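You operate a simulated robot arm through the tools that you are given. There is no shell and no other tool.

You are at the controls of a simulated robot arm. One attempt, no reset.

Task
Clamp block No 63 in the vice and brush its top clean.
Fine: use the white brush after clamping, put it back in its holder and leave the block clamped. Set down upright: white brush. What is to be rubbed or washed off counts as gone when no trace of it is left.

The check looks at the end state, three seconds after you hand in, the way a careful person would. Anything else that was tipped, shoved, dropped, spilled or broken makes it a failure.

Robot
A 6-joint arm with a two-finger parallel gripper, fixed in place. Base frame: the origin is on the floor under the middle of its stand, x ahead of it, y to its left, z up; the work surface is at about z = 0.9. Lengths are in m, angles in degrees, forces in N, time in s.
With the tool pointing down near the work surface it reaches from about 0.14 to 0.84 m from the base axis. Its first joint turns from -166.0 to 166.0 degrees. Payload 3.91 kg.
The tool frame sits at the grasp point between the pads (the TCP): z along the fingers, y along the line on which they close. The tips reach 0.03 m beyond it. The gripper opens to 0.11 m. The fingers are 0.02 m wide and 0.01 m thick; the gripper's body (0.048 by 0.112 m) begins 0.055 m behind the TCP.
Orientation is that of the tool frame in the base frame, as a unit quaternion [w, x, y, z]. With the fingers straight down and closing along the base's y, the tool's x points along the base's -x, its y along +y and its z along -z.

Tools
- The arm moves only by the tool nudge_tool. Its argument "steps" is a list of rows, each an object (a shift or turn left out is 0, a gripper value left out holds the last) with "turn": the turn, a rotation vector about the base's x, y, z in degrees, a list of three; "dp": the shift along the base's x, y, z in m, a list of three; "hand": the closure in counts, from 0 (fully open) to 255 (shut). In form: [{"turn": [ax, ay, az], "dp": [tx, ty, tz], "hand": hand}, ...]. A call has 1 to 20 rows; each row shifts and turns the commanded pose from where the row before left it. Each row takes 0.2 s and may step no farther than 0.05 m and 8.6 degrees from the row before; otherwise, or with a gripper value out of range, the whole call is refused. Where a pose cannot be reached the arm comes as near as it can. A force on the tool above 90 N (or 10 N above the force at the start of the call, whichever is more), or a blocked arm, ends the call early, and 0.2 s more pass. The fingers move at their own pace (about 0.108 m/s each) and stop on an object; they squeeze with about 24 N. The grip force told is the motor's: it shows also when the fingers shut on nothing. Time passes only in rows, and 0.2 s behind the last, so rows that do not move let the fingers close. It gives the time, the measured TCP pose, the force on the tool (base axes), the opening and the grip force at its end, in the units of the frame above (readings bear some noise), with the torque about the TCP (base axes, N m) and any sound that the robot's microphone picked up.
- Cameras (640 x 400 px; columns grow to the right, rows downward): "scene" is fixed at [0.0494, 0.6523, 1.8646]; the picture's right is [-0.74, -0.67, 0.00], its down [-0.47, 0.52, -0.71] and it looks along [0.48, -0.53, -0.70] (base axes); focal length 356 px, centre (320, 200). "wrist" rides on the gripper at [0.077, 0.007, -0.114] in the tool frame; the picture's right is [-0.09, 1.00, 0.00], its down [-0.80, -0.07, -0.59] and it looks along [-0.59, -0.05, 0.80] (tool axes); focal length 270 px, centre (320, 200). There is no depth. A picture from a camera that has moved, and an enlarged one, comes with that camera's place and axes in the base frame and with its lens.
- snapshot(camera): a new picture of that camera. The clock stands still meanwhile.
- raise_lower(by): slides the trunk up (or, below 0, down) by that many m; the arm rides with it, the base frame stays. It gives what a move gives, with no picture.
- enlarge(camera, box): a new picture of the part [left, top, right, bottom] of that camera's present view, enlarged. The clock stands still meanwhile.
- sign_off(): hands the job in; it is judged then, once.

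Places have to be worked out from the pictures, the camera data and where the tool is seen. Open the gripper and draw the arm clear of the work before you hand the job in, unless the task says otherwise.

The tools are called after "Request:" as name(argument=value, ...) on one line, values as JSON. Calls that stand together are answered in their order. nudge_tool: Moves the arm, as the interface text tells. Its arguments: {"type":"object","properties":{"steps":{"type":"array","items":{"type":"object","properties":{"turn":{"type":"array","items":{"type":"number"}},"dp":{"type":"array","items":{"type":"number"}},"hand":{"type":"number"}}}}},"required":["steps"]} The other tools are called the same way: raise_lower (by) moves the trunk up or down; snapshot (camera) takes a picture; enlarge (camera, box) takes an enlarged picture of a part of a camera's view; sign_off () hands the job in.

At the start:

```text
clock: 0.0
ee_pos: [0.346, -0.0942, 1.3632]
tcp_rot: [0.0, 0.0, 1.0, 0.0]
contact_force: [-0.2, -0.3, -0.5]
ft_torque: [-0.01, 0.02, 0.0]
finger_gap: 0.11
grip_force: 0.0
trunk travel left (down, up): [-0.475, 0.065]
```

scene: 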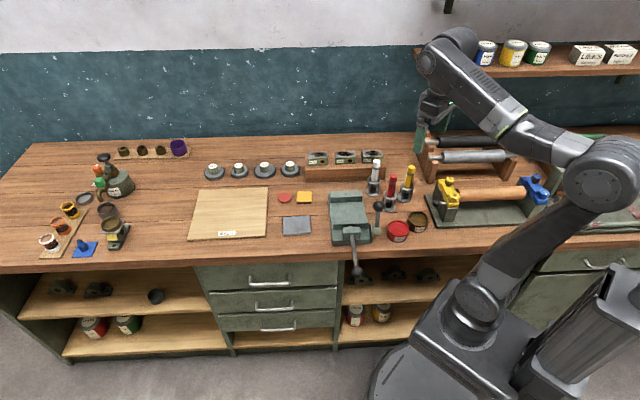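
wrist: 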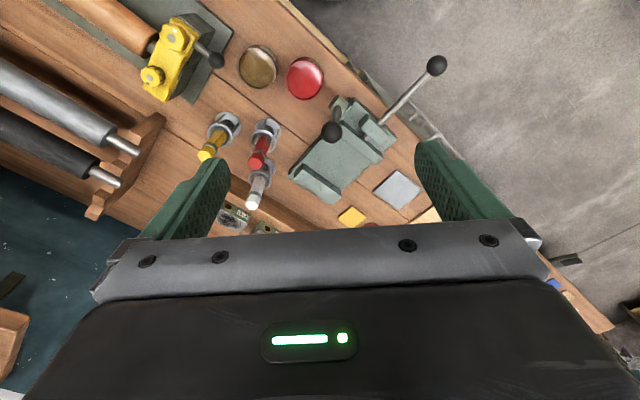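

I start by enlarging the scene view around the vice, the brushes and the blocks to see the labels and layout.

Request:
enlarge(camera="scene", box=[290, 130, 450, 290])

Request:
enlarge(camera="scene", box=[190, 130, 400, 260])

Request:
enlarge(camera="wrist", box=[180, 40, 480, 240])

```text
2.50 times, centred on (370, 210) of scene
camera zoom: at [0.0494, 0.6523, 1.8646], right [-0.74, -0.67, 0.0], down [-0.47, 0.52, -0.71], along [0.48, -0.53, -0.7], focal length 890 px, centre (195, 175)
```

zoom: 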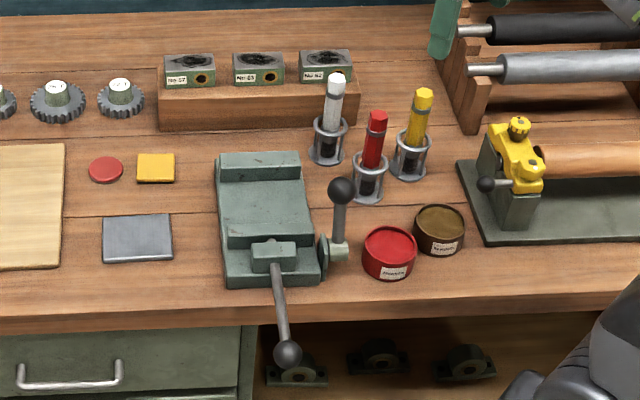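

```text
3.05 times, centred on (295, 195) of scene
camera zoom: at [0.0494, 0.6523, 1.8646], right [-0.74, -0.67, 0.0], down [-0.47, 0.52, -0.71], along [0.48, -0.53, -0.7], focal length 1086 px, centre (396, 215)
```

zoom: 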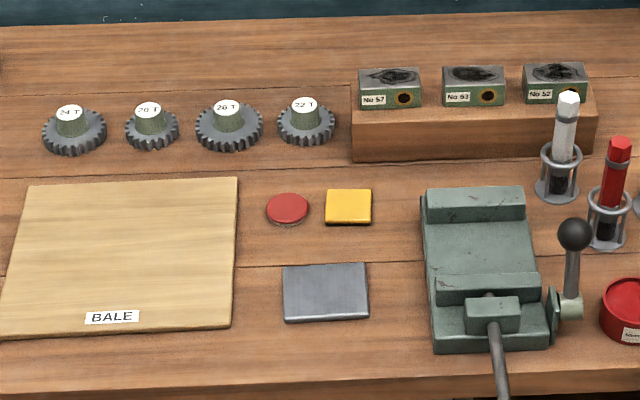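

```text
2.00 times, centred on (330, 140) of wrist
camera zoom: at [0.269, -0.087, 1.4779], right [0.09, 1.0, 0.0], down [0.8, -0.07, 0.59], along [0.59, -0.05, -0.8], focal length 541 px, centre (300, 320)
```

zoom: 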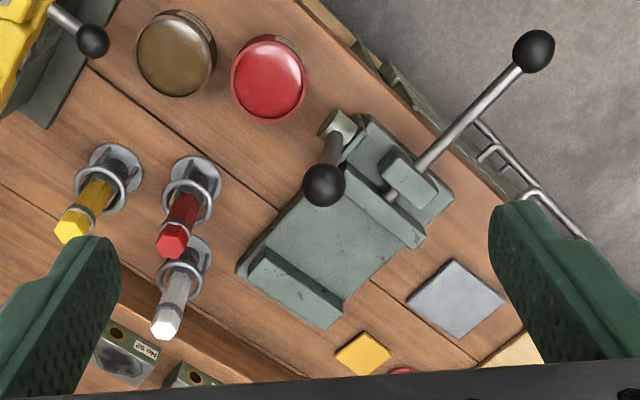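

The vice seems to be around (0.55, -0.04), the blocks on a ledge around (0.73, -0.25), and the bench is turned about 45° to the base. I swing the tool to line up with the bench and get a closer look at the vice from its front.

Request:
nudge_tool(steps=[{"dp": [0.006, 0.0365, -0.028], "turn": [0, 0, -7.33]}, {"dp": [0.006, 0.0365, -0.028], "turn": [0, 0, -7.33]}, {"dp": [0.006, 0.0365, -0.028], "turn": [0, 0, -7.33]}, {"dp": [0.006, 0.0365, -0.028], "turn": [0, 0, -7.33]}, {"dp": [0.006, 0.0365, -0.028], "turn": [0, 0, -7.33]}, {"dp": [0.006, 0.0365, -0.028], "turn": [0, 0, -7.33]}, {}])

Request:
snapshot(camera="wrist")

Request:
snapshot(camera="scene")

```text
clock: 1.6
ee_pos: [0.3812, 0.1263, 1.1938]
tcp_rot: [0.0, 0.375, 0.927, 0.0]
contact_force: [-0.1, 0.0, -0.8]
ft_torque: [0.04, -0.01, -0.02]
finger_gap: 0.11
grip_force: 0.1
trunk travel left (down, up): [-0.475, 0.065]
```

```text
taken
camera wrist: at [0.3309, 0.1834, 1.3082], right [0.76, 0.65, 0.0], down [0.53, -0.61, 0.59], along [0.39, -0.45, -0.8], focal length 270 px, centre (320, 200)
```

wrist: 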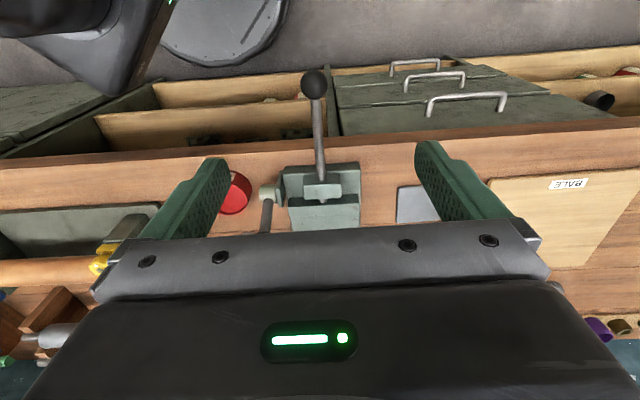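

```text
taken
```

scene: 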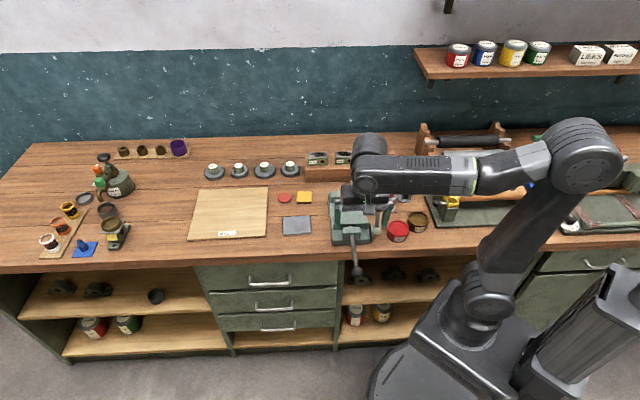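

The wrist picture is upside down relative to the bench (top = bench front), so targets should lie nearly beneath the TCP. I move over the vice to look at it from above.

Request:
nudge_tool(steps=[{"dp": [0.03, -0.031, 0]}, {"dp": [0.03, -0.031, 0]}, {"dp": [0.03, -0.031, 0]}, {"dp": [0.03, -0.031, 0]}, {"dp": [0.03, -0.031, 0]}, {}])

Request:
snapshot(camera="wrist")

Request:
enlarge(camera="wrist", box=[200, 0, 440, 230])

```text
clock: 3.0
ee_pos: [0.5326, -0.0301, 1.1961]
tcp_rot: [0.0, 0.375, 0.927, 0.0]
contact_force: [-0.2, -0.5, 0.5]
ft_torque: [0.0, -0.02, -0.02]
finger_gap: 0.11
grip_force: 0.1
trunk travel left (down, up): [-0.475, 0.065]
```

```text
taken
camera wrist: at [0.4818, 0.0274, 1.3096], right [0.76, 0.66, 0.0], down [0.53, -0.61, 0.59], along [0.39, -0.45, -0.8], focal length 270 px, centre (320, 200)
```

wrist: 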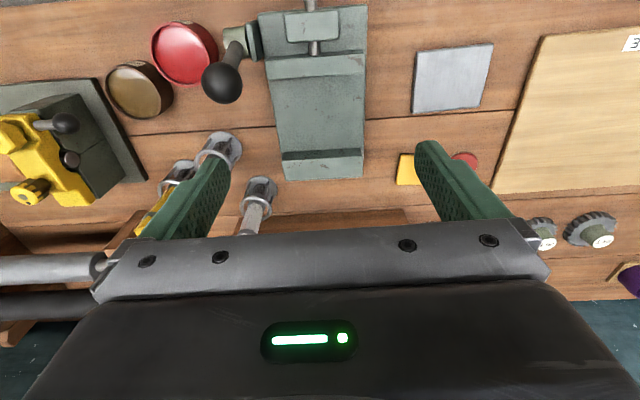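

```text
1.74 times, centred on (320, 115) of wrist
camera zoom: at [0.4818, 0.0274, 1.3096], right [0.76, 0.66, 0.0], down [0.53, -0.61, 0.59], along [0.39, -0.45, -0.8], focal length 470 px, centre (320, 348)
```

zoom: 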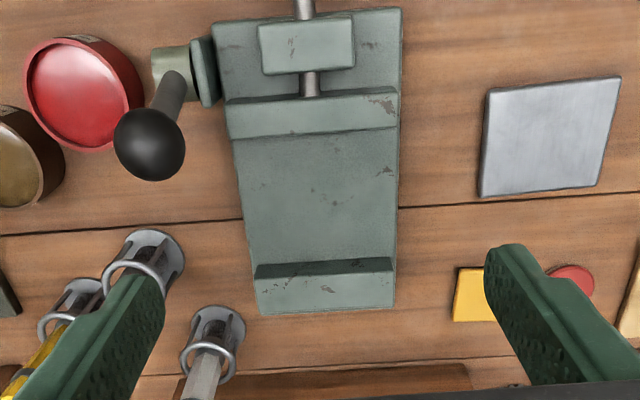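

The vice has a fixed jaw at the back, a sliding jaw at the front with a spindle/rod and ball, and a side lever with a ball. Next I look at the blocks on the ledge from above, checking the white brush's position too.

Request:
nudge_tool(steps=[{"dp": [0.03, -0.033, 0]}, {"dp": [0.03, -0.033, 0]}, {"dp": [0.03, -0.033, 0]}, {"dp": [0.03, -0.033, 0]}, {"dp": [0.03, -0.033, 0]}, {"dp": [0.02, -0.022, 0]}, {}])

Request:
snapshot(camera="wrist")

Request:
snapshot(camera="scene")

```text
clock: 4.6
ee_pos: [0.7, -0.2165, 1.1963]
tcp_rot: [0.0, 0.374, 0.927, 0.0]
contact_force: [-1.1, 0.7, -0.1]
ft_torque: [0.02, -0.01, -0.02]
finger_gap: 0.1101
grip_force: 0.1
trunk travel left (down, up): [-0.475, 0.065]
```

```text
taken
camera wrist: at [0.6495, -0.1584, 1.31], right [0.76, 0.66, 0.0], down [0.53, -0.61, 0.59], along [0.39, -0.45, -0.8], focal length 270 px, centre (320, 200)
```

wrist: 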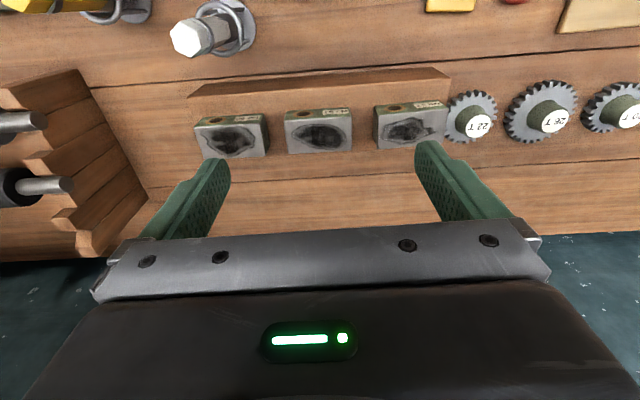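

```text
taken
```

scene: 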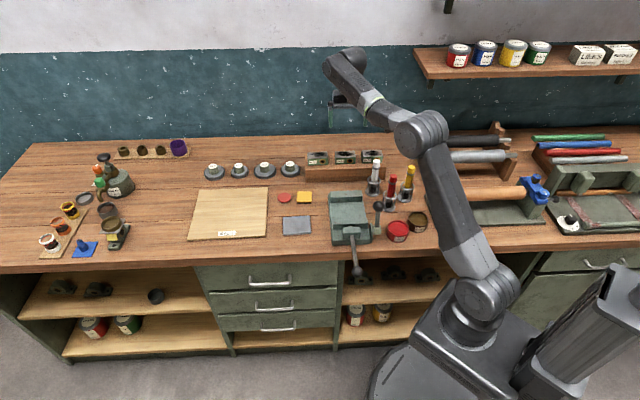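

Both the vice and the blocks are now visible to the scene camera, so I enlarge them closely for triangulation and read the labels from both cameras.

Request:
enlarge(camera="scene", box=[315, 180, 395, 230])

Request:
enlarge(camera="scene", box=[325, 230, 405, 280])

Request:
enlarge(camera="scene", box=[300, 140, 380, 190])

Request:
enlarge(camera="wrist", box=[180, 60, 460, 200])

Request:
enlarge(camera="scene", box=[355, 150, 435, 200])

```text
8.00 times, centred on (355, 205) of scene
camera zoom: at [0.0494, 0.6523, 1.8646], right [-0.74, -0.67, 0.0], down [-0.47, 0.52, -0.71], along [0.48, -0.53, -0.7], focal length 2850 px, centre (40, 160)
```

zoom: 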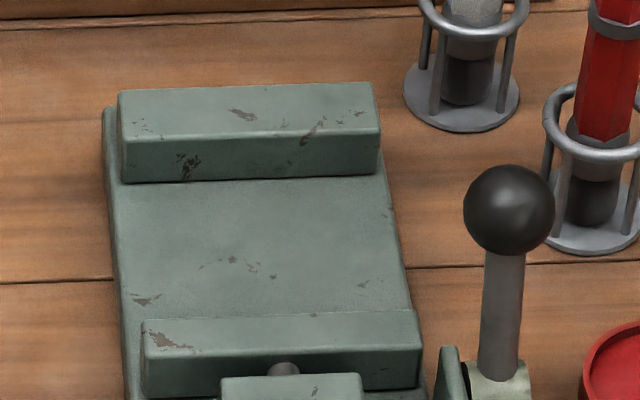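

```text
8.00 times, centred on (365, 255) of scene
camera zoom: at [0.0494, 0.6523, 1.8646], right [-0.74, -0.67, 0.0], down [-0.47, 0.52, -0.71], along [0.48, -0.53, -0.7], focal length 2850 px, centre (-40, -240)
```

zoom: 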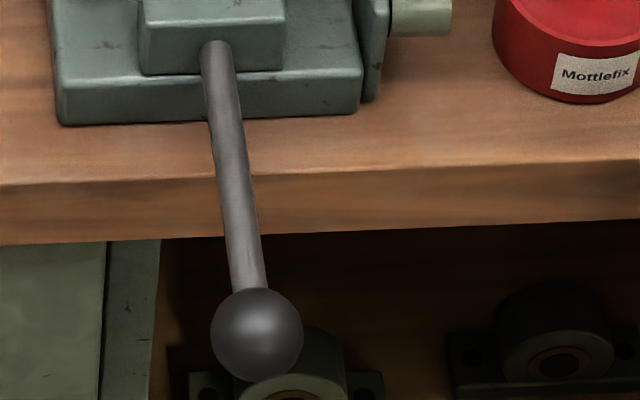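

```text
8.00 times, centred on (340, 165) of scene
camera zoom: at [0.0494, 0.6523, 1.8646], right [-0.74, -0.67, 0.0], down [-0.47, 0.52, -0.71], along [0.48, -0.53, -0.7], focal length 2850 px, centre (160, 480)
```

zoom: 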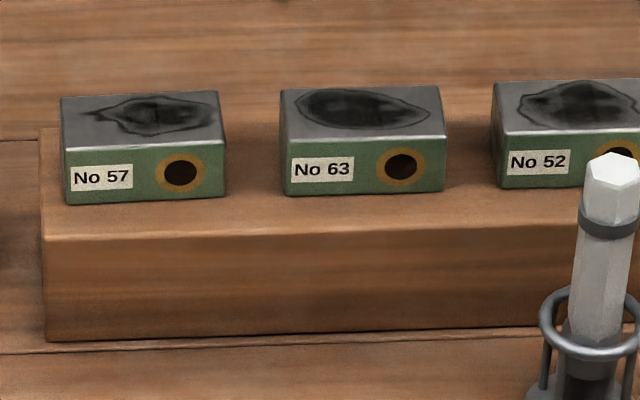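

```text
2.29 times, centred on (320, 130) of wrist
camera zoom: at [0.6495, -0.1584, 1.31], right [0.76, 0.66, 0.0], down [0.53, -0.61, 0.59], along [0.39, -0.45, -0.8], focal length 618 px, centre (320, 360)
```

zoom: 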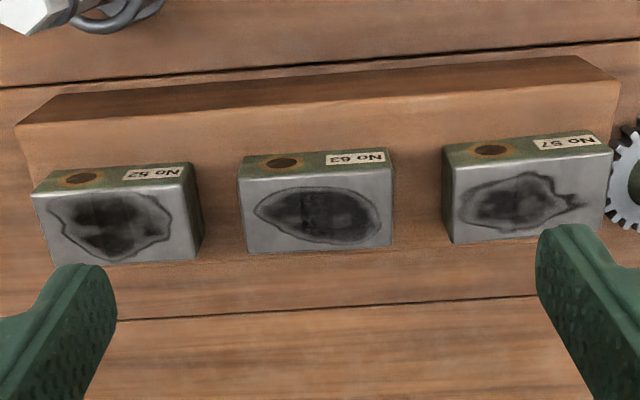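

```text
8.00 times, centred on (395, 175) of scene
camera zoom: at [0.0494, 0.6523, 1.8646], right [-0.74, -0.67, 0.0], down [-0.47, 0.52, -0.71], along [0.48, -0.53, -0.7], focal length 2850 px, centre (-280, 400)
```

zoom: 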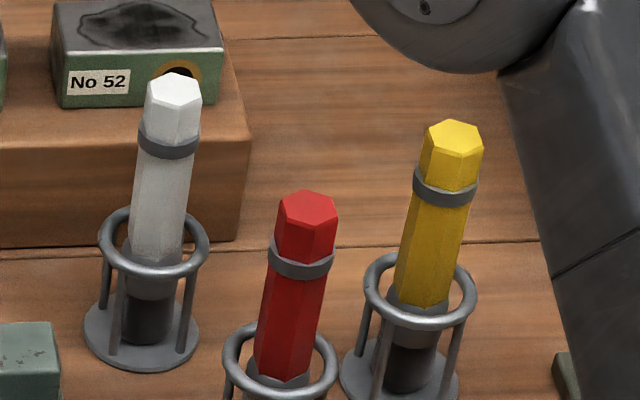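

The triangulation puts block 63 at about (0.735, -0.258), top z≈1.0, size ~0.08×0.045×0.034; the vice jaws are ~0.11 apart with bed z≈0.926. I now swing around to view the vice from its right side to understand the lever and rod.

Request:
nudge_tool(steps=[{"dp": [-0.0325, 0.0035, -0.005], "turn": [0, 0, 8.2]}, {"dp": [-0.0325, 0.0035, -0.005], "turn": [0, 0, 8.2]}, {"dp": [-0.0325, 0.0035, -0.005], "turn": [0, 0, 8.2]}, {"dp": [-0.0325, 0.0035, -0.005], "turn": [0, 0, 8.2]}, {"dp": [-0.0325, 0.0035, -0.005], "turn": [0, 0, 8.2]}, {"dp": [-0.0325, 0.0035, -0.005], "turn": [0, 0, 8.2]}, {"dp": [-0.0325, 0.0035, -0.005], "turn": [0, 0, 8.2]}, {"dp": [-0.0325, 0.0035, -0.005], "turn": [0, 0, 8.2]}, {"dp": [-0.0325, 0.0035, -0.005], "turn": [0, 0, 8.2]}, {"dp": [-0.0325, 0.0035, -0.005], "turn": [0, 0, 8.2]}, {"dp": [-0.0325, 0.0035, -0.005], "turn": [0, 0, 8.0]}, {}])

Request:
snapshot(camera="wrist")

Request:
enlarge(camera="wrist", box=[220, 60, 440, 240])

```text
clock: 7.2
ee_pos: [0.3456, -0.1774, 1.1404]
tcp_rot: [0.0, -0.392, 0.92, 0.0]
contact_force: [1.1, -0.3, -0.3]
ft_torque: [0.01, -0.01, 0.03]
finger_gap: 0.1102
grip_force: 0.1
trunk travel left (down, up): [-0.475, 0.065]
```

```text
taken
camera wrist: at [0.2864, -0.2295, 1.2546], right [-0.66, 0.75, 0.0], down [0.61, 0.53, 0.59], along [0.45, 0.39, -0.8], focal length 270 px, centre (320, 200)
```

wrist: 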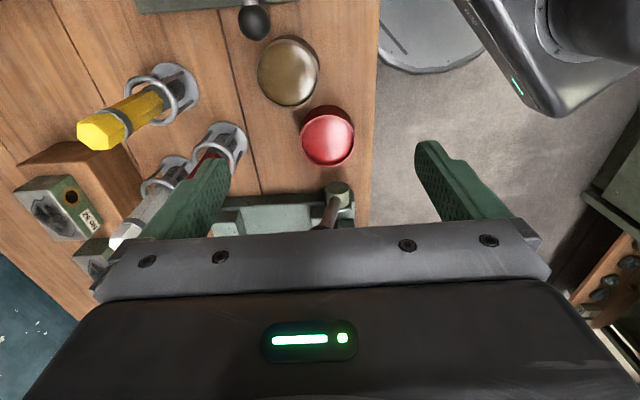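

```text
2.22 times, centred on (330, 150) of wrist
camera zoom: at [0.2864, -0.2295, 1.2546], right [-0.66, 0.75, 0.0], down [0.61, 0.53, 0.59], along [0.45, 0.39, -0.8], focal length 601 px, centre (298, 311)
```

zoom: 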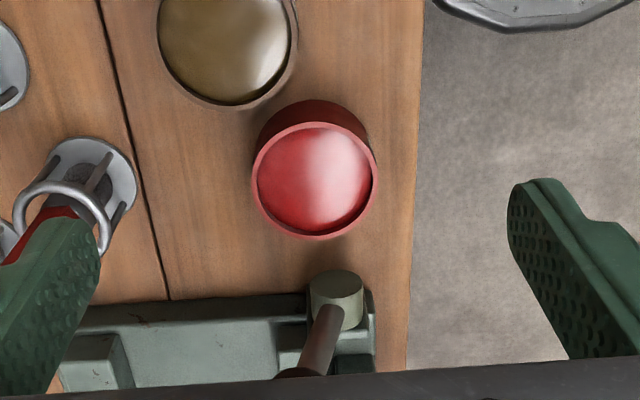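

The vice side is partly hidden by the gripper; I shift 8 cm to the left along the bench and raise slightly to see the lever hub and side plate.

Request:
nudge_tool(steps=[{"dp": [0.028, 0.029, 0.01]}, {"dp": [0.028, 0.029, 0.01]}, {}])

Request:
snapshot(camera="wrist")

Request:
enlarge(camera="wrist", box=[220, 60, 440, 240])

```text
clock: 8.0
ee_pos: [0.4003, -0.1213, 1.1625]
tcp_rot: [0.0, -0.391, 0.92, 0.0]
contact_force: [0.1, 0.2, 0.2]
ft_torque: [0.02, 0.02, 0.01]
finger_gap: 0.1102
grip_force: 0.1
trunk travel left (down, up): [-0.475, 0.065]
```

```text
taken
camera wrist: at [0.3415, -0.1715, 1.2762], right [-0.65, 0.76, 0.0], down [0.61, 0.53, 0.59], along [0.45, 0.39, -0.8], focal length 270 px, centre (320, 200)
```

wrist: 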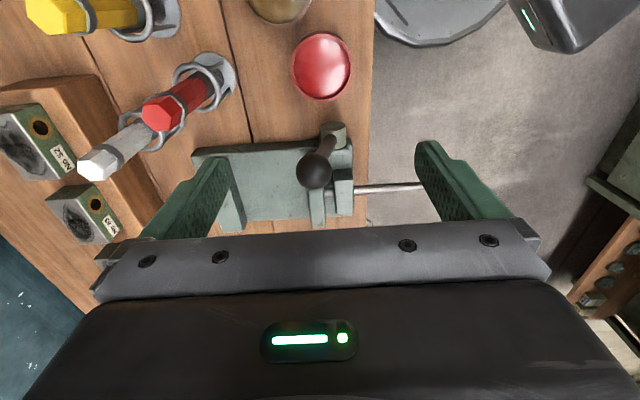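

```text
2.22 times, centred on (330, 150) of wrist
camera zoom: at [0.3415, -0.1715, 1.2762], right [-0.65, 0.76, 0.0], down [0.61, 0.53, 0.59], along [0.45, 0.39, -0.8], focal length 601 px, centre (298, 311)
```

zoom: 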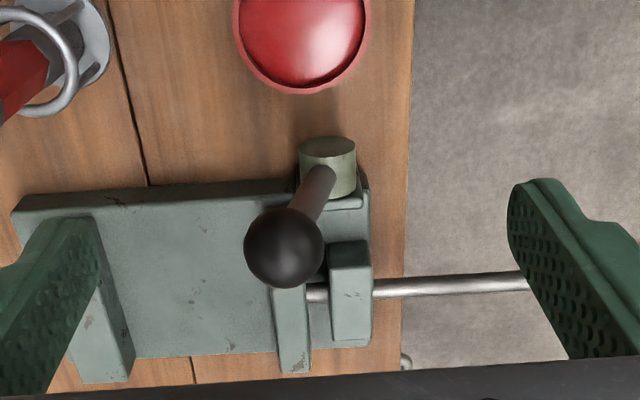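

The rod runs through a fixed nut block to the sliding jaw (push-rod), and the side lever pivots on a transverse hub, so I expect push-to-close then lever-to-lock. Now I go above block 63 with the fingers set to close across its 45 mm depth, for a close look before grasping.

Request:
nudge_tool(steps=[{"dp": [0.03875, -0.02025, -0.0025]}, {"dp": [0.03875, -0.02025, -0.0025]}, {"dp": [0.03875, -0.02025, -0.0025]}, {"dp": [0.03875, -0.02025, -0.0025]}, {"dp": [0.03875, -0.02025, -0.0025]}, {"dp": [0.03875, -0.02025, -0.0025]}, {"dp": [0.03875, -0.02025, -0.0025]}, {"dp": [0.03875, -0.02025, -0.0025]}, {}])

Request:
snapshot(camera="wrist")

Request:
enlarge(camera="wrist", box=[220, 60, 440, 240])

```text
clock: 10.0
ee_pos: [0.709, -0.2828, 1.1423]
tcp_rot: [0.0, -0.391, 0.921, -0.001]
contact_force: [-0.2, 0.1, -0.1]
ft_torque: [0.02, -0.03, 0.0]
finger_gap: 0.1098
grip_force: 0.0
trunk travel left (down, up): [-0.475, 0.065]
```

```text
taken
camera wrist: at [0.65, -0.3336, 1.2557], right [-0.66, 0.76, 0.0], down [0.61, 0.53, 0.59], along [0.45, 0.39, -0.8], focal length 270 px, centre (320, 200)
```

wrist: 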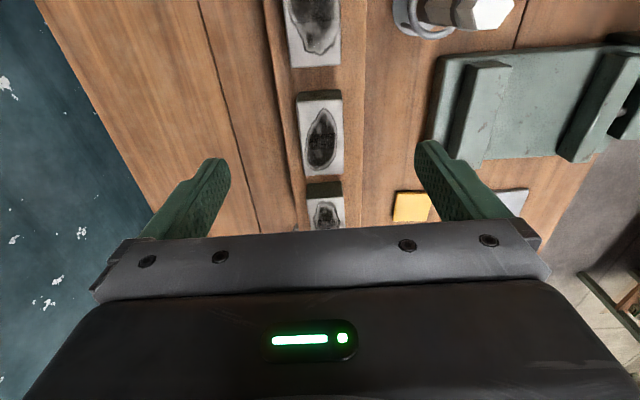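

```text
2.22 times, centred on (330, 150) of wrist
camera zoom: at [0.65, -0.3336, 1.2557], right [-0.66, 0.76, 0.0], down [0.61, 0.53, 0.59], along [0.45, 0.39, -0.8], focal length 601 px, centre (298, 311)
```

zoom: 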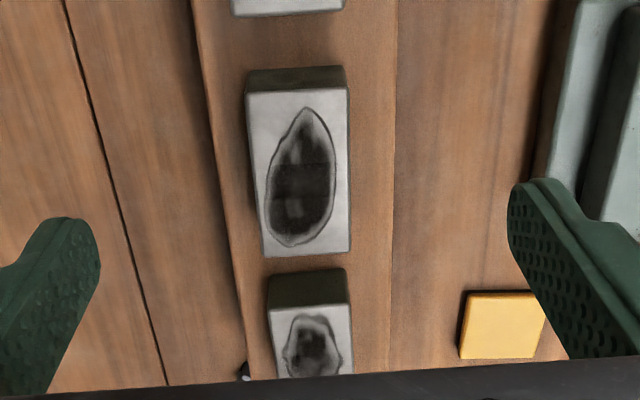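

Both views agree: block 63 is centred at (0.734, -0.257), top z≈1.001, with the bench axis at about 45°. I centre over it, trim the yaw by 1° and descend partway to just above the block tops.

Request:
nudge_tool(steps=[{"dp": [0.0254, 0.0255, 0], "turn": [0, 0, -1]}, {"dp": [0, 0, -0.04]}, {"dp": [0, 0, -0.04]}, {}])

Request:
snapshot(camera="wrist")

Request:
enlarge(camera="scene", box=[300, 110, 400, 190])

```text
clock: 11.0
ee_pos: [0.7342, -0.257, 1.0594]
tcp_rot: [0.0, -0.383, 0.924, 0.0]
contact_force: [-0.7, -0.4, -0.3]
ft_torque: [0.01, 0.0, -0.01]
finger_gap: 0.11
grip_force: 0.0
trunk travel left (down, up): [-0.475, 0.065]
```

```text
taken
camera wrist: at [0.6746, -0.3074, 1.1728], right [-0.64, 0.77, 0.0], down [0.62, 0.52, 0.59], along [0.46, 0.38, -0.8], focal length 270 px, centre (320, 200)
```

wrist: 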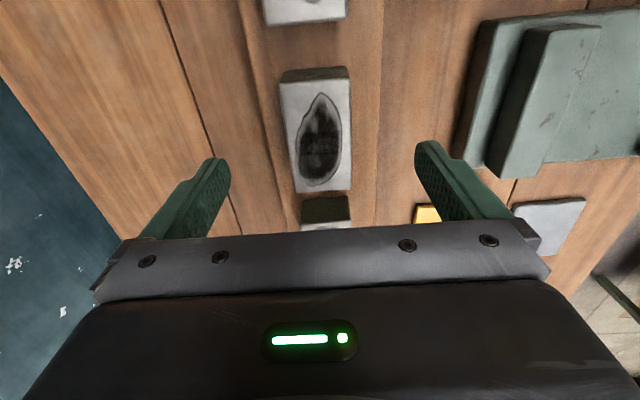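

```text
5.00 times, centred on (350, 150) of scene
camera zoom: at [0.0494, 0.6523, 1.8646], right [-0.74, -0.67, 0.0], down [-0.47, 0.52, -0.71], along [0.48, -0.53, -0.7], focal length 1781 px, centre (170, 450)
```

zoom: 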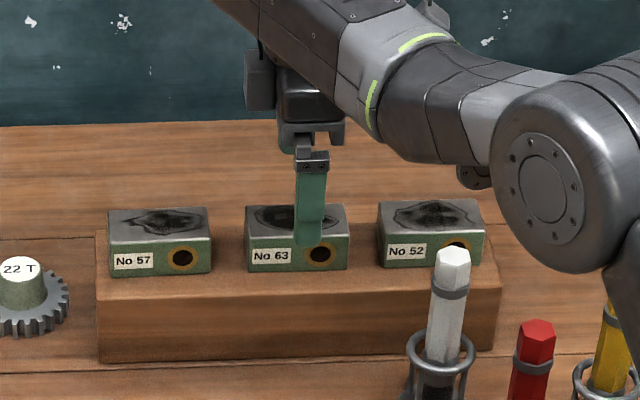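

The block is centred between the fingers within about 1 mm. I descend to z≈1.003 (tips ~6 mm above the ledge) and close the fingers gently.

Request:
nudge_tool(steps=[{"dp": [0, 0, -0.02]}, {"dp": [0, 0, -0.02]}, {"dp": [0, 0, -0.015]}, {}, {"hand": 120}, {"hand": 140}, {"hand": 160}, {"hand": 200}, {"hand": 255}, {}, {}])

Request:
snapshot(camera="wrist")

Request:
enlarge(camera="scene", box=[300, 110, 400, 190])

```text
clock: 13.4
ee_pos: [0.7353, -0.257, 1.0054]
tcp_rot: [0.0, -0.383, 0.924, 0.0]
contact_force: [-1.9, 0.7, 0.0]
ft_torque: [-0.05, 0.04, -0.1]
finger_gap: 0.0438
grip_force: 23.8
trunk travel left (down, up): [-0.475, 0.065]
```

```text
taken
camera wrist: at [0.6767, -0.307, 1.1188], right [-0.64, 0.77, 0.0], down [0.62, 0.52, 0.59], along [0.46, 0.38, -0.8], focal length 270 px, centre (320, 200)
```

wrist: 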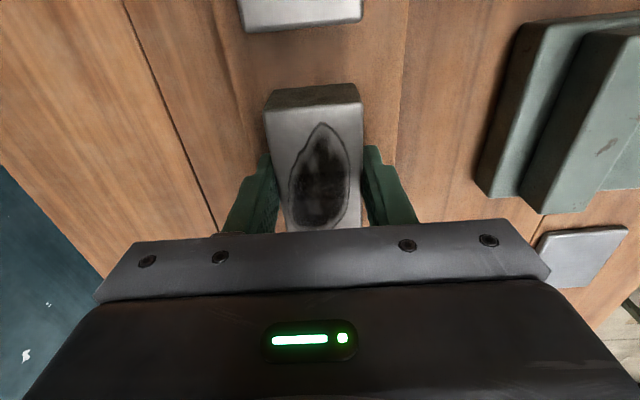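

```text
5.00 times, centred on (350, 150) of scene
camera zoom: at [0.0494, 0.6523, 1.8646], right [-0.74, -0.67, 0.0], down [-0.47, 0.52, -0.71], along [0.48, -0.53, -0.7], focal length 1781 px, centre (170, 450)
```

zoom: 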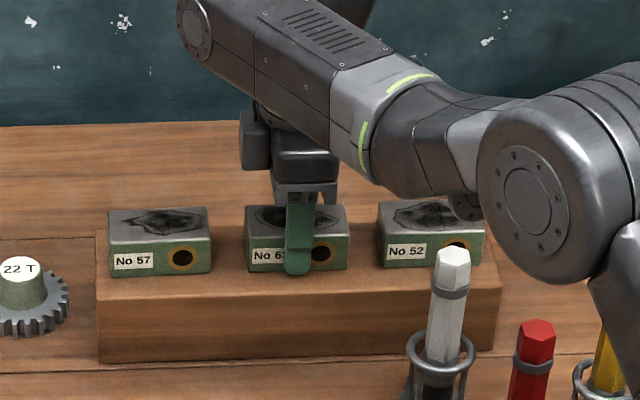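

The block is held at 43.8 mm with full grip force. I lift it straight up by about 12 cm.

Request:
nudge_tool(steps=[{"dp": [0, 0, 0.015]}, {"dp": [0, 0, 0.03]}, {"dp": [0, 0, 0.03]}, {"dp": [0, 0, 0.03]}, {"dp": [0, 0, 0.025]}, {}])

Request:
enlarge(camera="scene", box=[300, 110, 400, 190])

Request:
snapshot(camera="wrist")

```text
clock: 14.8
ee_pos: [0.7373, -0.2537, 1.1339]
tcp_rot: [-0.002, -0.382, 0.924, 0.001]
contact_force: [-0.8, 0.0, -7.5]
ft_torque: [0.04, 0.0, 0.0]
finger_gap: 0.0439
grip_force: 23.9
trunk travel left (down, up): [-0.475, 0.065]
```

```text
5.00 times, centred on (350, 150) of scene
camera zoom: at [0.0494, 0.6523, 1.8646], right [-0.74, -0.67, 0.0], down [-0.47, 0.52, -0.71], along [0.48, -0.53, -0.7], focal length 1781 px, centre (170, 450)
```

zoom: 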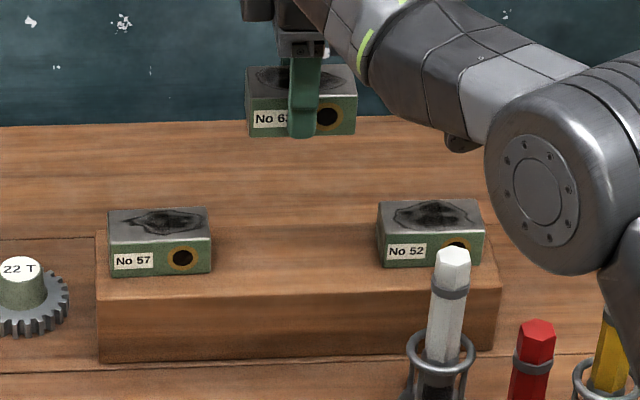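

```text
taken
camera wrist: at [0.6782, -0.3037, 1.2484], right [-0.64, 0.77, 0.0], down [0.62, 0.52, 0.59], along [0.45, 0.38, -0.8], focal length 270 px, centre (320, 200)
```

wrist: 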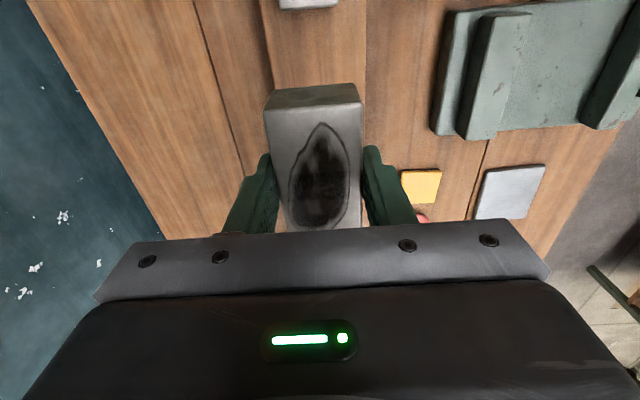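

Block 63 is lifted cleanly (7.5 N). I carry it along the bench axis to above the vice at the same height.

Request:
nudge_tool(steps=[{"dp": [-0.0277, 0.0308, 0]}, {"dp": [-0.0277, 0.0308, 0]}, {"dp": [-0.0277, 0.0308, 0]}, {"dp": [-0.0277, 0.0308, 0]}, {"dp": [-0.0277, 0.0308, 0]}, {"dp": [-0.0277, 0.0305, 0]}, {}, {}])

Request:
snapshot(camera="wrist")

Request:
enlarge(camera="wrist", box=[220, 60, 440, 240])

Request:
enlarge(camera="scene", box=[310, 160, 410, 240])

```text
clock: 16.6
ee_pos: [0.5683, -0.0712, 1.1346]
tcp_rot: [0.0, -0.383, 0.924, 0.001]
contact_force: [-0.5, -1.2, -8.1]
ft_torque: [0.06, 0.01, 0.02]
finger_gap: 0.0436
grip_force: 24.2
trunk travel left (down, up): [-0.475, 0.065]
```

```text
taken
camera wrist: at [0.5098, -0.1208, 1.2495], right [-0.64, 0.77, 0.0], down [0.62, 0.52, 0.59], along [0.46, 0.38, -0.8], focal length 270 px, centre (320, 200)
```

wrist: 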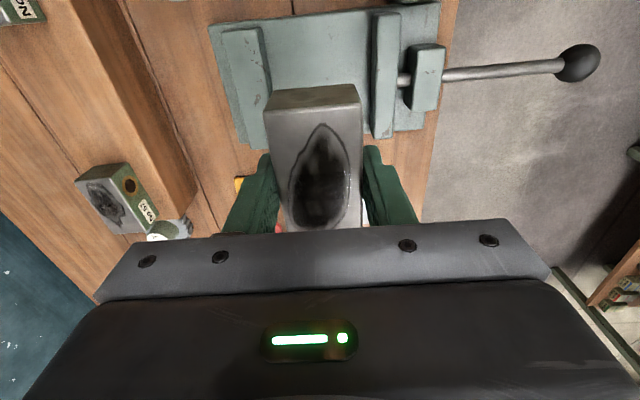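

```text
2.22 times, centred on (330, 150) of wrist
camera zoom: at [0.5098, -0.1208, 1.2495], right [-0.64, 0.77, 0.0], down [0.62, 0.52, 0.59], along [0.46, 0.38, -0.8], focal length 601 px, centre (298, 311)
```

zoom: 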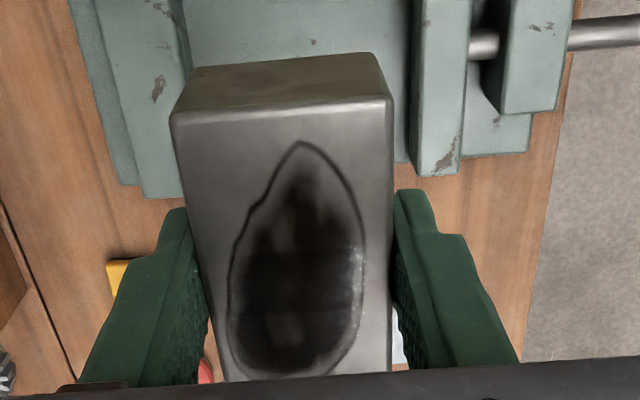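

```text
5.00 times, centred on (360, 200) of scene
camera zoom: at [0.0494, 0.6523, 1.8646], right [-0.74, -0.67, 0.0], down [-0.47, 0.52, -0.71], along [0.48, -0.53, -0.7], focal length 1781 px, centre (120, 200)
```

zoom: 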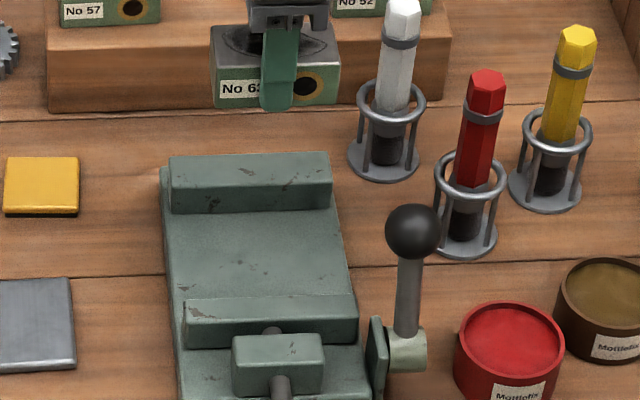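

The block hangs centred between the jaws (jaw faces at ±5.5 cm, block ±2.2 cm). I lower it to just above the bed.

Request:
nudge_tool(steps=[{"dp": [0, 0, -0.035]}, {"dp": [0, 0, -0.035]}, {"dp": [0, 0, -0.035]}, {"dp": [0, 0, -0.03]}, {"dp": [0, 0, -0.022]}, {"dp": [0, 0, -0.008]}, {}])

Request:
snapshot(camera="wrist")

Request:
enlarge(camera="scene", box=[310, 160, 410, 240])

```text
clock: 18.2
ee_pos: [0.57, -0.0715, 0.9684]
tcp_rot: [0.0, -0.382, 0.924, 0.0]
contact_force: [0.0, 0.7, -7.6]
ft_torque: [0.02, -0.02, -0.01]
finger_gap: 0.0437
grip_force: 24.0
trunk travel left (down, up): [-0.475, 0.065]
```

```text
taken
camera wrist: at [0.5118, -0.1212, 1.0832], right [-0.64, 0.77, 0.0], down [0.62, 0.52, 0.59], along [0.46, 0.38, -0.8], focal length 270 px, centre (320, 200)
```

wrist: 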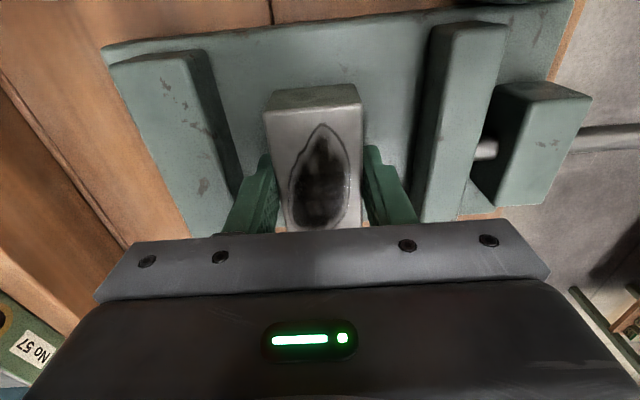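

```text
5.00 times, centred on (360, 200) of scene
camera zoom: at [0.0494, 0.6523, 1.8646], right [-0.74, -0.67, 0.0], down [-0.47, 0.52, -0.71], along [0.48, -0.53, -0.7], focal length 1781 px, centre (120, 200)
```

zoom: 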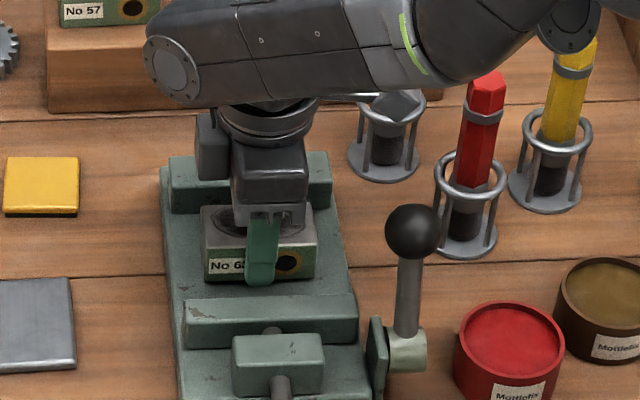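

The block sits just above the bed with wide jaw clearance. I lower in 2 mm steps watching the vertical force.

Request:
nudge_tool(steps=[{"dp": [0, 0, -0.002]}, {}])

Request:
nudge_tool(steps=[{"dp": [0, 0, -0.002]}, {}])

```text
clock: 18.8
ee_pos: [0.5706, -0.0715, 0.9667]
tcp_rot: [0.001, -0.382, 0.924, -0.001]
contact_force: [0.0, -0.3, -6.8]
ft_torque: [0.0, -0.06, 0.02]
finger_gap: 0.044
grip_force: 24.0
trunk travel left (down, up): [-0.475, 0.065]
```

```text
clock: 19.4
ee_pos: [0.5709, -0.071, 0.9646]
tcp_rot: [0.0, -0.383, 0.924, 0.0]
contact_force: [0.8, 0.3, -6.6]
ft_torque: [0.03, -0.02, 0.0]
finger_gap: 0.0442
grip_force: 23.3
trunk travel left (down, up): [-0.475, 0.065]
```

No contact yet at TCP z=0.9646; I continue down in small steps.

Request:
nudge_tool(steps=[{"dp": [0, 0, -0.002]}, {}])

Request:
nudge_tool(steps=[{"dp": [0, 0, -0.002]}, {}])

```text
clock: 20.0
ee_pos: [0.5702, -0.0725, 0.9661]
tcp_rot: [0.001, -0.383, 0.924, -0.001]
contact_force: [0.9, -0.5, 3.2]
ft_torque: [-0.2, 0.42, 0.05]
finger_gap: 0.044
grip_force: 23.6
trunk travel left (down, up): [-0.475, 0.065]
```

```text
clock: 20.6
ee_pos: [0.5707, -0.0709, 0.9638]
tcp_rot: [0.0, -0.382, 0.924, -0.001]
contact_force: [3.6, 1.8, 14.9]
ft_torque: [0.25, 0.2, -0.04]
finger_gap: 0.0438
grip_force: 23.8
trunk travel left (down, up): [-0.475, 0.065]
```

Contact with the bed is clear (force rose to +15 N). I relieve 2 mm and open the fingers only to about 70 mm so they stay clear of the jaws.

Request:
nudge_tool(steps=[{"dp": [0, 0, 0.002]}, {"hand": 140}, {"hand": 110}, {"hand": 95}, {}, {}])

Request:
snapshot(camera="wrist")

```text
clock: 22.0
ee_pos: [0.5708, -0.0718, 0.9657]
tcp_rot: [0.0, -0.383, 0.924, 0.001]
contact_force: [-0.3, 0.1, 0.3]
ft_torque: [0.02, -0.02, -0.02]
finger_gap: 0.0689
grip_force: 0.1
trunk travel left (down, up): [-0.475, 0.065]
```

```text
taken
camera wrist: at [0.5112, -0.1216, 1.0786], right [-0.64, 0.77, 0.0], down [0.62, 0.52, 0.59], along [0.46, 0.38, -0.8], focal length 270 px, centre (320, 200)
```

wrist: 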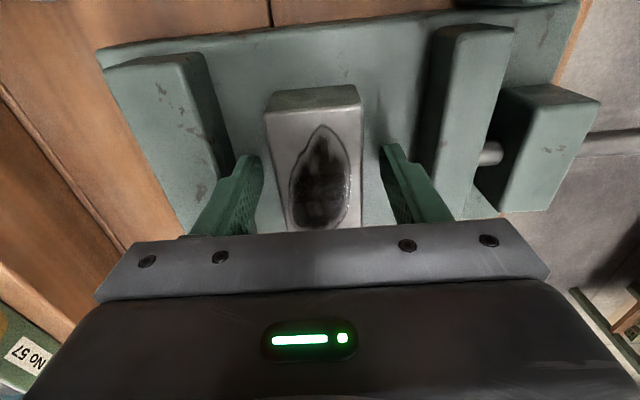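

The block stands free on the bed. I raise the gripper straight up and check the scene.

Request:
nudge_tool(steps=[{"dp": [0, 0, 0.03]}, {"dp": [0, 0, 0.04]}, {"dp": [0, 0, 0.05]}, {"dp": [0, 0, 0.05]}, {}])

Request:
snapshot(camera="scene")

Request:
enlarge(camera="scene", box=[310, 160, 410, 240])

Request:
snapshot(camera="wrist")

```text
clock: 23.2
ee_pos: [0.5708, -0.0698, 1.1353]
tcp_rot: [0.001, -0.382, 0.924, 0.001]
contact_force: [-0.1, -0.4, -0.4]
ft_torque: [-0.02, -0.02, 0.03]
finger_gap: 0.0689
grip_force: 0.0
trunk travel left (down, up): [-0.475, 0.065]
```

```text
taken
```

scene: 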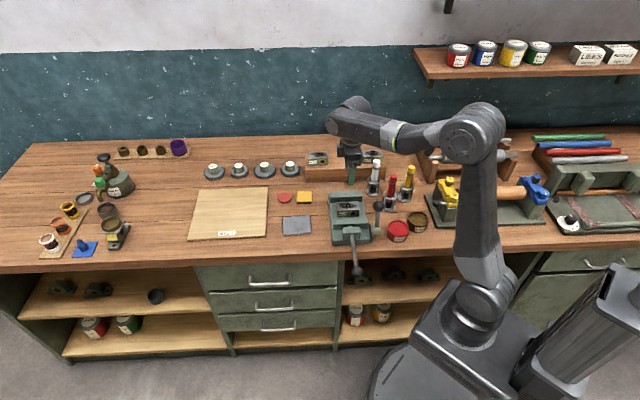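

```text
5.00 times, centred on (360, 200) of scene
camera zoom: at [0.0494, 0.6523, 1.8646], right [-0.74, -0.67, 0.0], down [-0.47, 0.52, -0.71], along [0.48, -0.53, -0.7], focal length 1781 px, centre (120, 200)
```

zoom: 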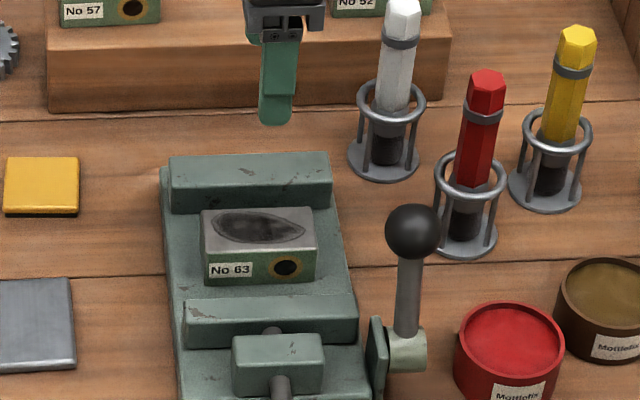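

```text
taken
camera wrist: at [0.5116, -0.1197, 1.2487], right [-0.64, 0.77, 0.0], down [0.62, 0.52, 0.59], along [0.46, 0.38, -0.8], focal length 270 px, centre (320, 200)
```

wrist: 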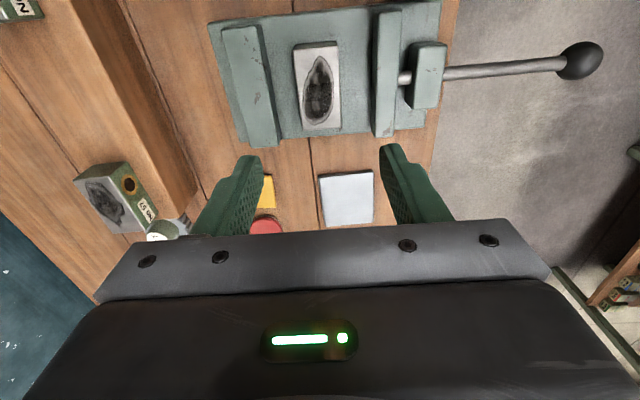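

Block 63 stands squarely in the vice, everything else undisturbed. The rod's ball is at about (0.381, 0.112, 0.947); I move to in front of it with the fingers shut, staying high for now.

Request:
nudge_tool(steps=[{"dp": [-0.03145, 0.03037, 0]}, {"dp": [-0.03145, 0.03037, 0]}, {"dp": [-0.03145, 0.03037, 0]}, {"dp": [-0.03145, 0.03037, 0]}, {"dp": [-0.03145, 0.03037, 0], "hand": 255}, {"dp": [-0.03145, 0.03037, 0]}, {"dp": [-0.03145, 0.03037, 0]}, {}, {}])

Request:
snapshot(camera="wrist")

Request:
snapshot(camera="scene")

```text
clock: 25.2
ee_pos: [0.3514, 0.1398, 1.1352]
tcp_rot: [0.0, -0.383, 0.924, 0.0]
contact_force: [-0.4, 0.1, 0.7]
ft_torque: [-0.01, 0.0, 0.0]
finger_gap: 0.0001
grip_force: 24.4
trunk travel left (down, up): [-0.475, 0.065]
```

```text
taken
camera wrist: at [0.2922, 0.0898, 1.2491], right [-0.64, 0.77, 0.0], down [0.62, 0.52, 0.59], along [0.46, 0.38, -0.8], focal length 270 px, centre (320, 200)
```

wrist: 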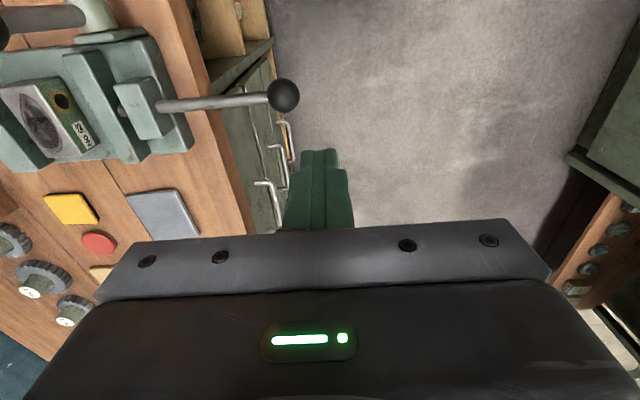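

```text
taken
```

scene: 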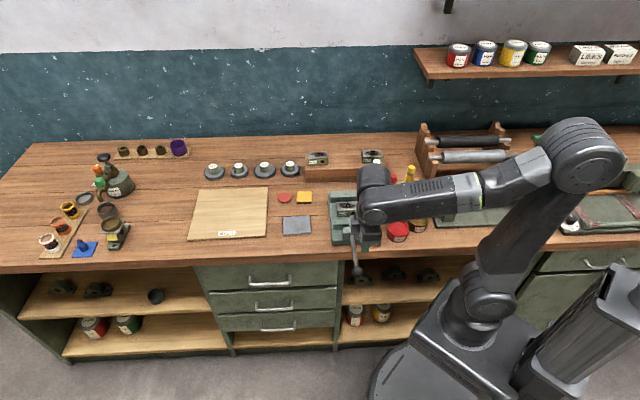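

The ball is confirmed at pL≈0.348, pb≈0.190 (bench axes) and my closed fingers are ~12 mm in front of it. I descend to its height.

Request:
nudge_tool(steps=[{"dp": [-0.002, 0.002, -0.045]}, {"dp": [0, 0, -0.045]}, {"dp": [0, 0, -0.045]}, {"dp": [0, 0, -0.03]}, {"dp": [0, 0, -0.021]}, {}])

Request:
snapshot(camera="wrist")

Request:
enlarge(camera="scene", box=[310, 180, 430, 290])

```text
clock: 26.6
ee_pos: [0.349, 0.1435, 0.9495]
tcp_rot: [0.001, -0.383, 0.924, 0.0]
contact_force: [-0.1, -0.5, 0.0]
ft_torque: [0.0, -0.01, -0.01]
finger_gap: 0.0001
grip_force: 23.8
trunk travel left (down, up): [-0.475, 0.065]
```

```text
taken
camera wrist: at [0.2888, 0.0933, 1.064], right [-0.64, 0.77, 0.0], down [0.62, 0.52, 0.59], along [0.46, 0.38, -0.8], focal length 270 px, centre (320, 200)
```

wrist: 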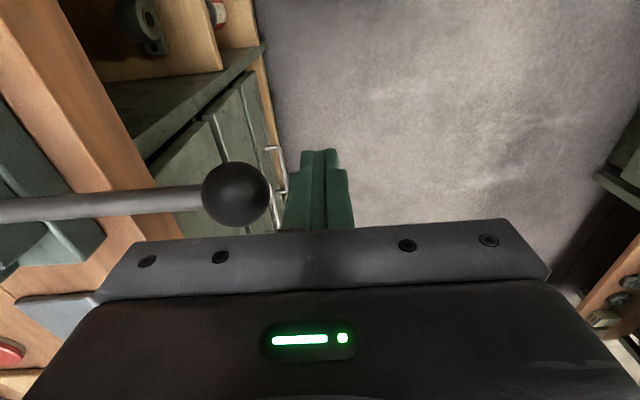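

```text
3.64 times, centred on (370, 235) of scene
camera zoom: at [0.0494, 0.6523, 1.8646], right [-0.74, -0.67, 0.0], down [-0.47, 0.52, -0.71], along [0.48, -0.53, -0.7], focal length 1295 px, centre (138, 73)
```

zoom: 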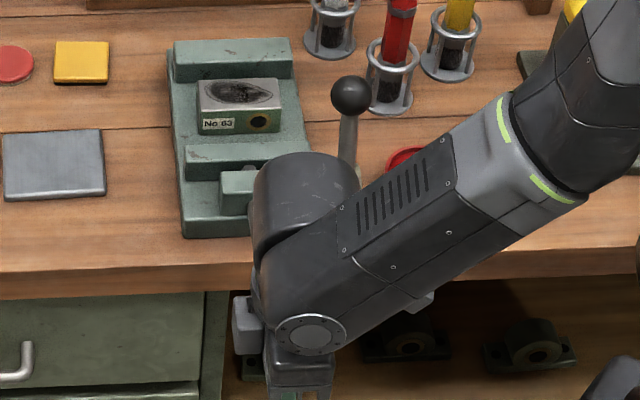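

The fingers are level with the ball, right in line with the rod. I push gently toward the vice (+x, -y) in small steps and watch the force.

Request:
nudge_tool(steps=[{"dp": [0.0035, -0.0035, 0]}, {"dp": [0.0035, -0.0035, 0]}, {"dp": [0.0035, -0.0035, 0]}, {"dp": [0.0035, -0.0035, 0]}, {}])

Request:
nudge_tool(steps=[{"dp": [0.0035, -0.0035, 0]}, {"dp": [0.0035, -0.0035, 0]}, {"dp": [0.0035, -0.0035, 0]}, {}])

Request:
snapshot(camera="wrist")

Request:
enlarge(camera="scene", box=[310, 180, 430, 290])

```text
clock: 27.8
ee_pos: [0.3618, 0.1295, 0.9499]
tcp_rot: [0.0, -0.383, 0.924, 0.0]
contact_force: [-0.5, 1.6, 1.8]
ft_torque: [-0.01, -0.04, 0.01]
finger_gap: 0.0001
grip_force: 23.7
trunk travel left (down, up): [-0.475, 0.065]
```

```text
clock: 28.8
ee_pos: [0.3733, 0.1185, 0.9479]
tcp_rot: [0.001, -0.382, 0.924, 0.0]
contact_force: [-1.5, 0.4, 0.4]
ft_torque: [0.0, 0.03, -0.02]
finger_gap: 0.0
grip_force: 23.7
trunk travel left (down, up): [-0.475, 0.065]
```

```text
taken
camera wrist: at [0.3134, 0.0683, 1.0626], right [-0.64, 0.77, 0.0], down [0.62, 0.52, 0.59], along [0.46, 0.38, -0.8], focal length 270 px, centre (320, 200)
```

wrist: 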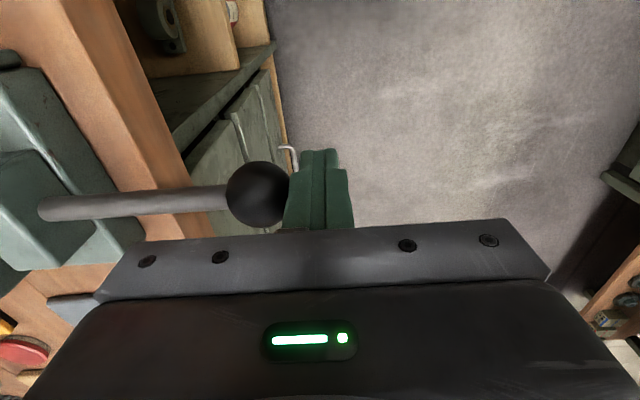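

```text
3.64 times, centred on (370, 235) of scene
camera zoom: at [0.0494, 0.6523, 1.8646], right [-0.74, -0.67, 0.0], down [-0.47, 0.52, -0.71], along [0.48, -0.53, -0.7], focal length 1295 px, centre (138, 73)
```

zoom: 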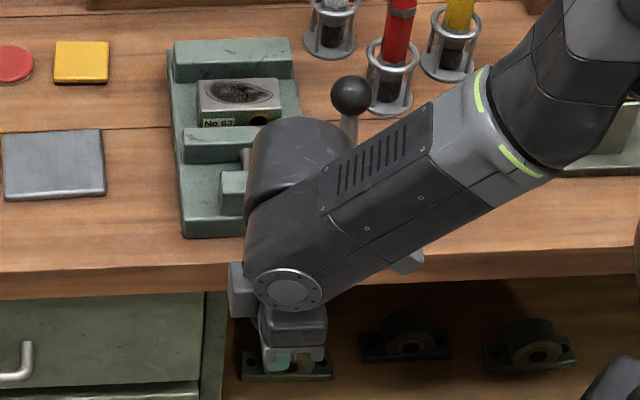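

The sliding jaw moves with almost no resistance, toward the block. I keep pushing in 5 mm steps.

Request:
nudge_tool(steps=[{"dp": [0.0035, -0.0035, 0]}, {"dp": [0.0035, -0.0035, 0]}, {"dp": [0.0035, -0.0035, 0]}, {"dp": [0.0035, -0.0035, 0]}, {}])

Request:
enlarge(camera="scene", box=[310, 180, 430, 290])

```text
clock: 30.0
ee_pos: [0.3854, 0.1052, 0.9484]
tcp_rot: [-0.001, -0.383, 0.924, 0.0]
contact_force: [-2.8, 1.0, -1.2]
ft_torque: [0.0, 0.06, -0.01]
finger_gap: 0.0
grip_force: 23.9
trunk travel left (down, up): [-0.475, 0.065]
```

```text
3.64 times, centred on (370, 235) of scene
camera zoom: at [0.0494, 0.6523, 1.8646], right [-0.74, -0.67, 0.0], down [-0.47, 0.52, -0.71], along [0.48, -0.53, -0.7], focal length 1295 px, centre (138, 73)
```

zoom: 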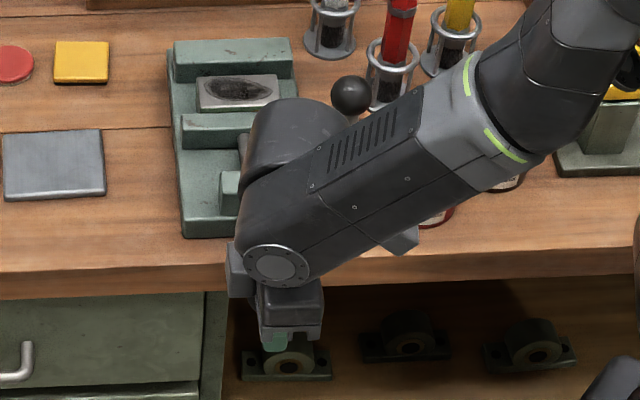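

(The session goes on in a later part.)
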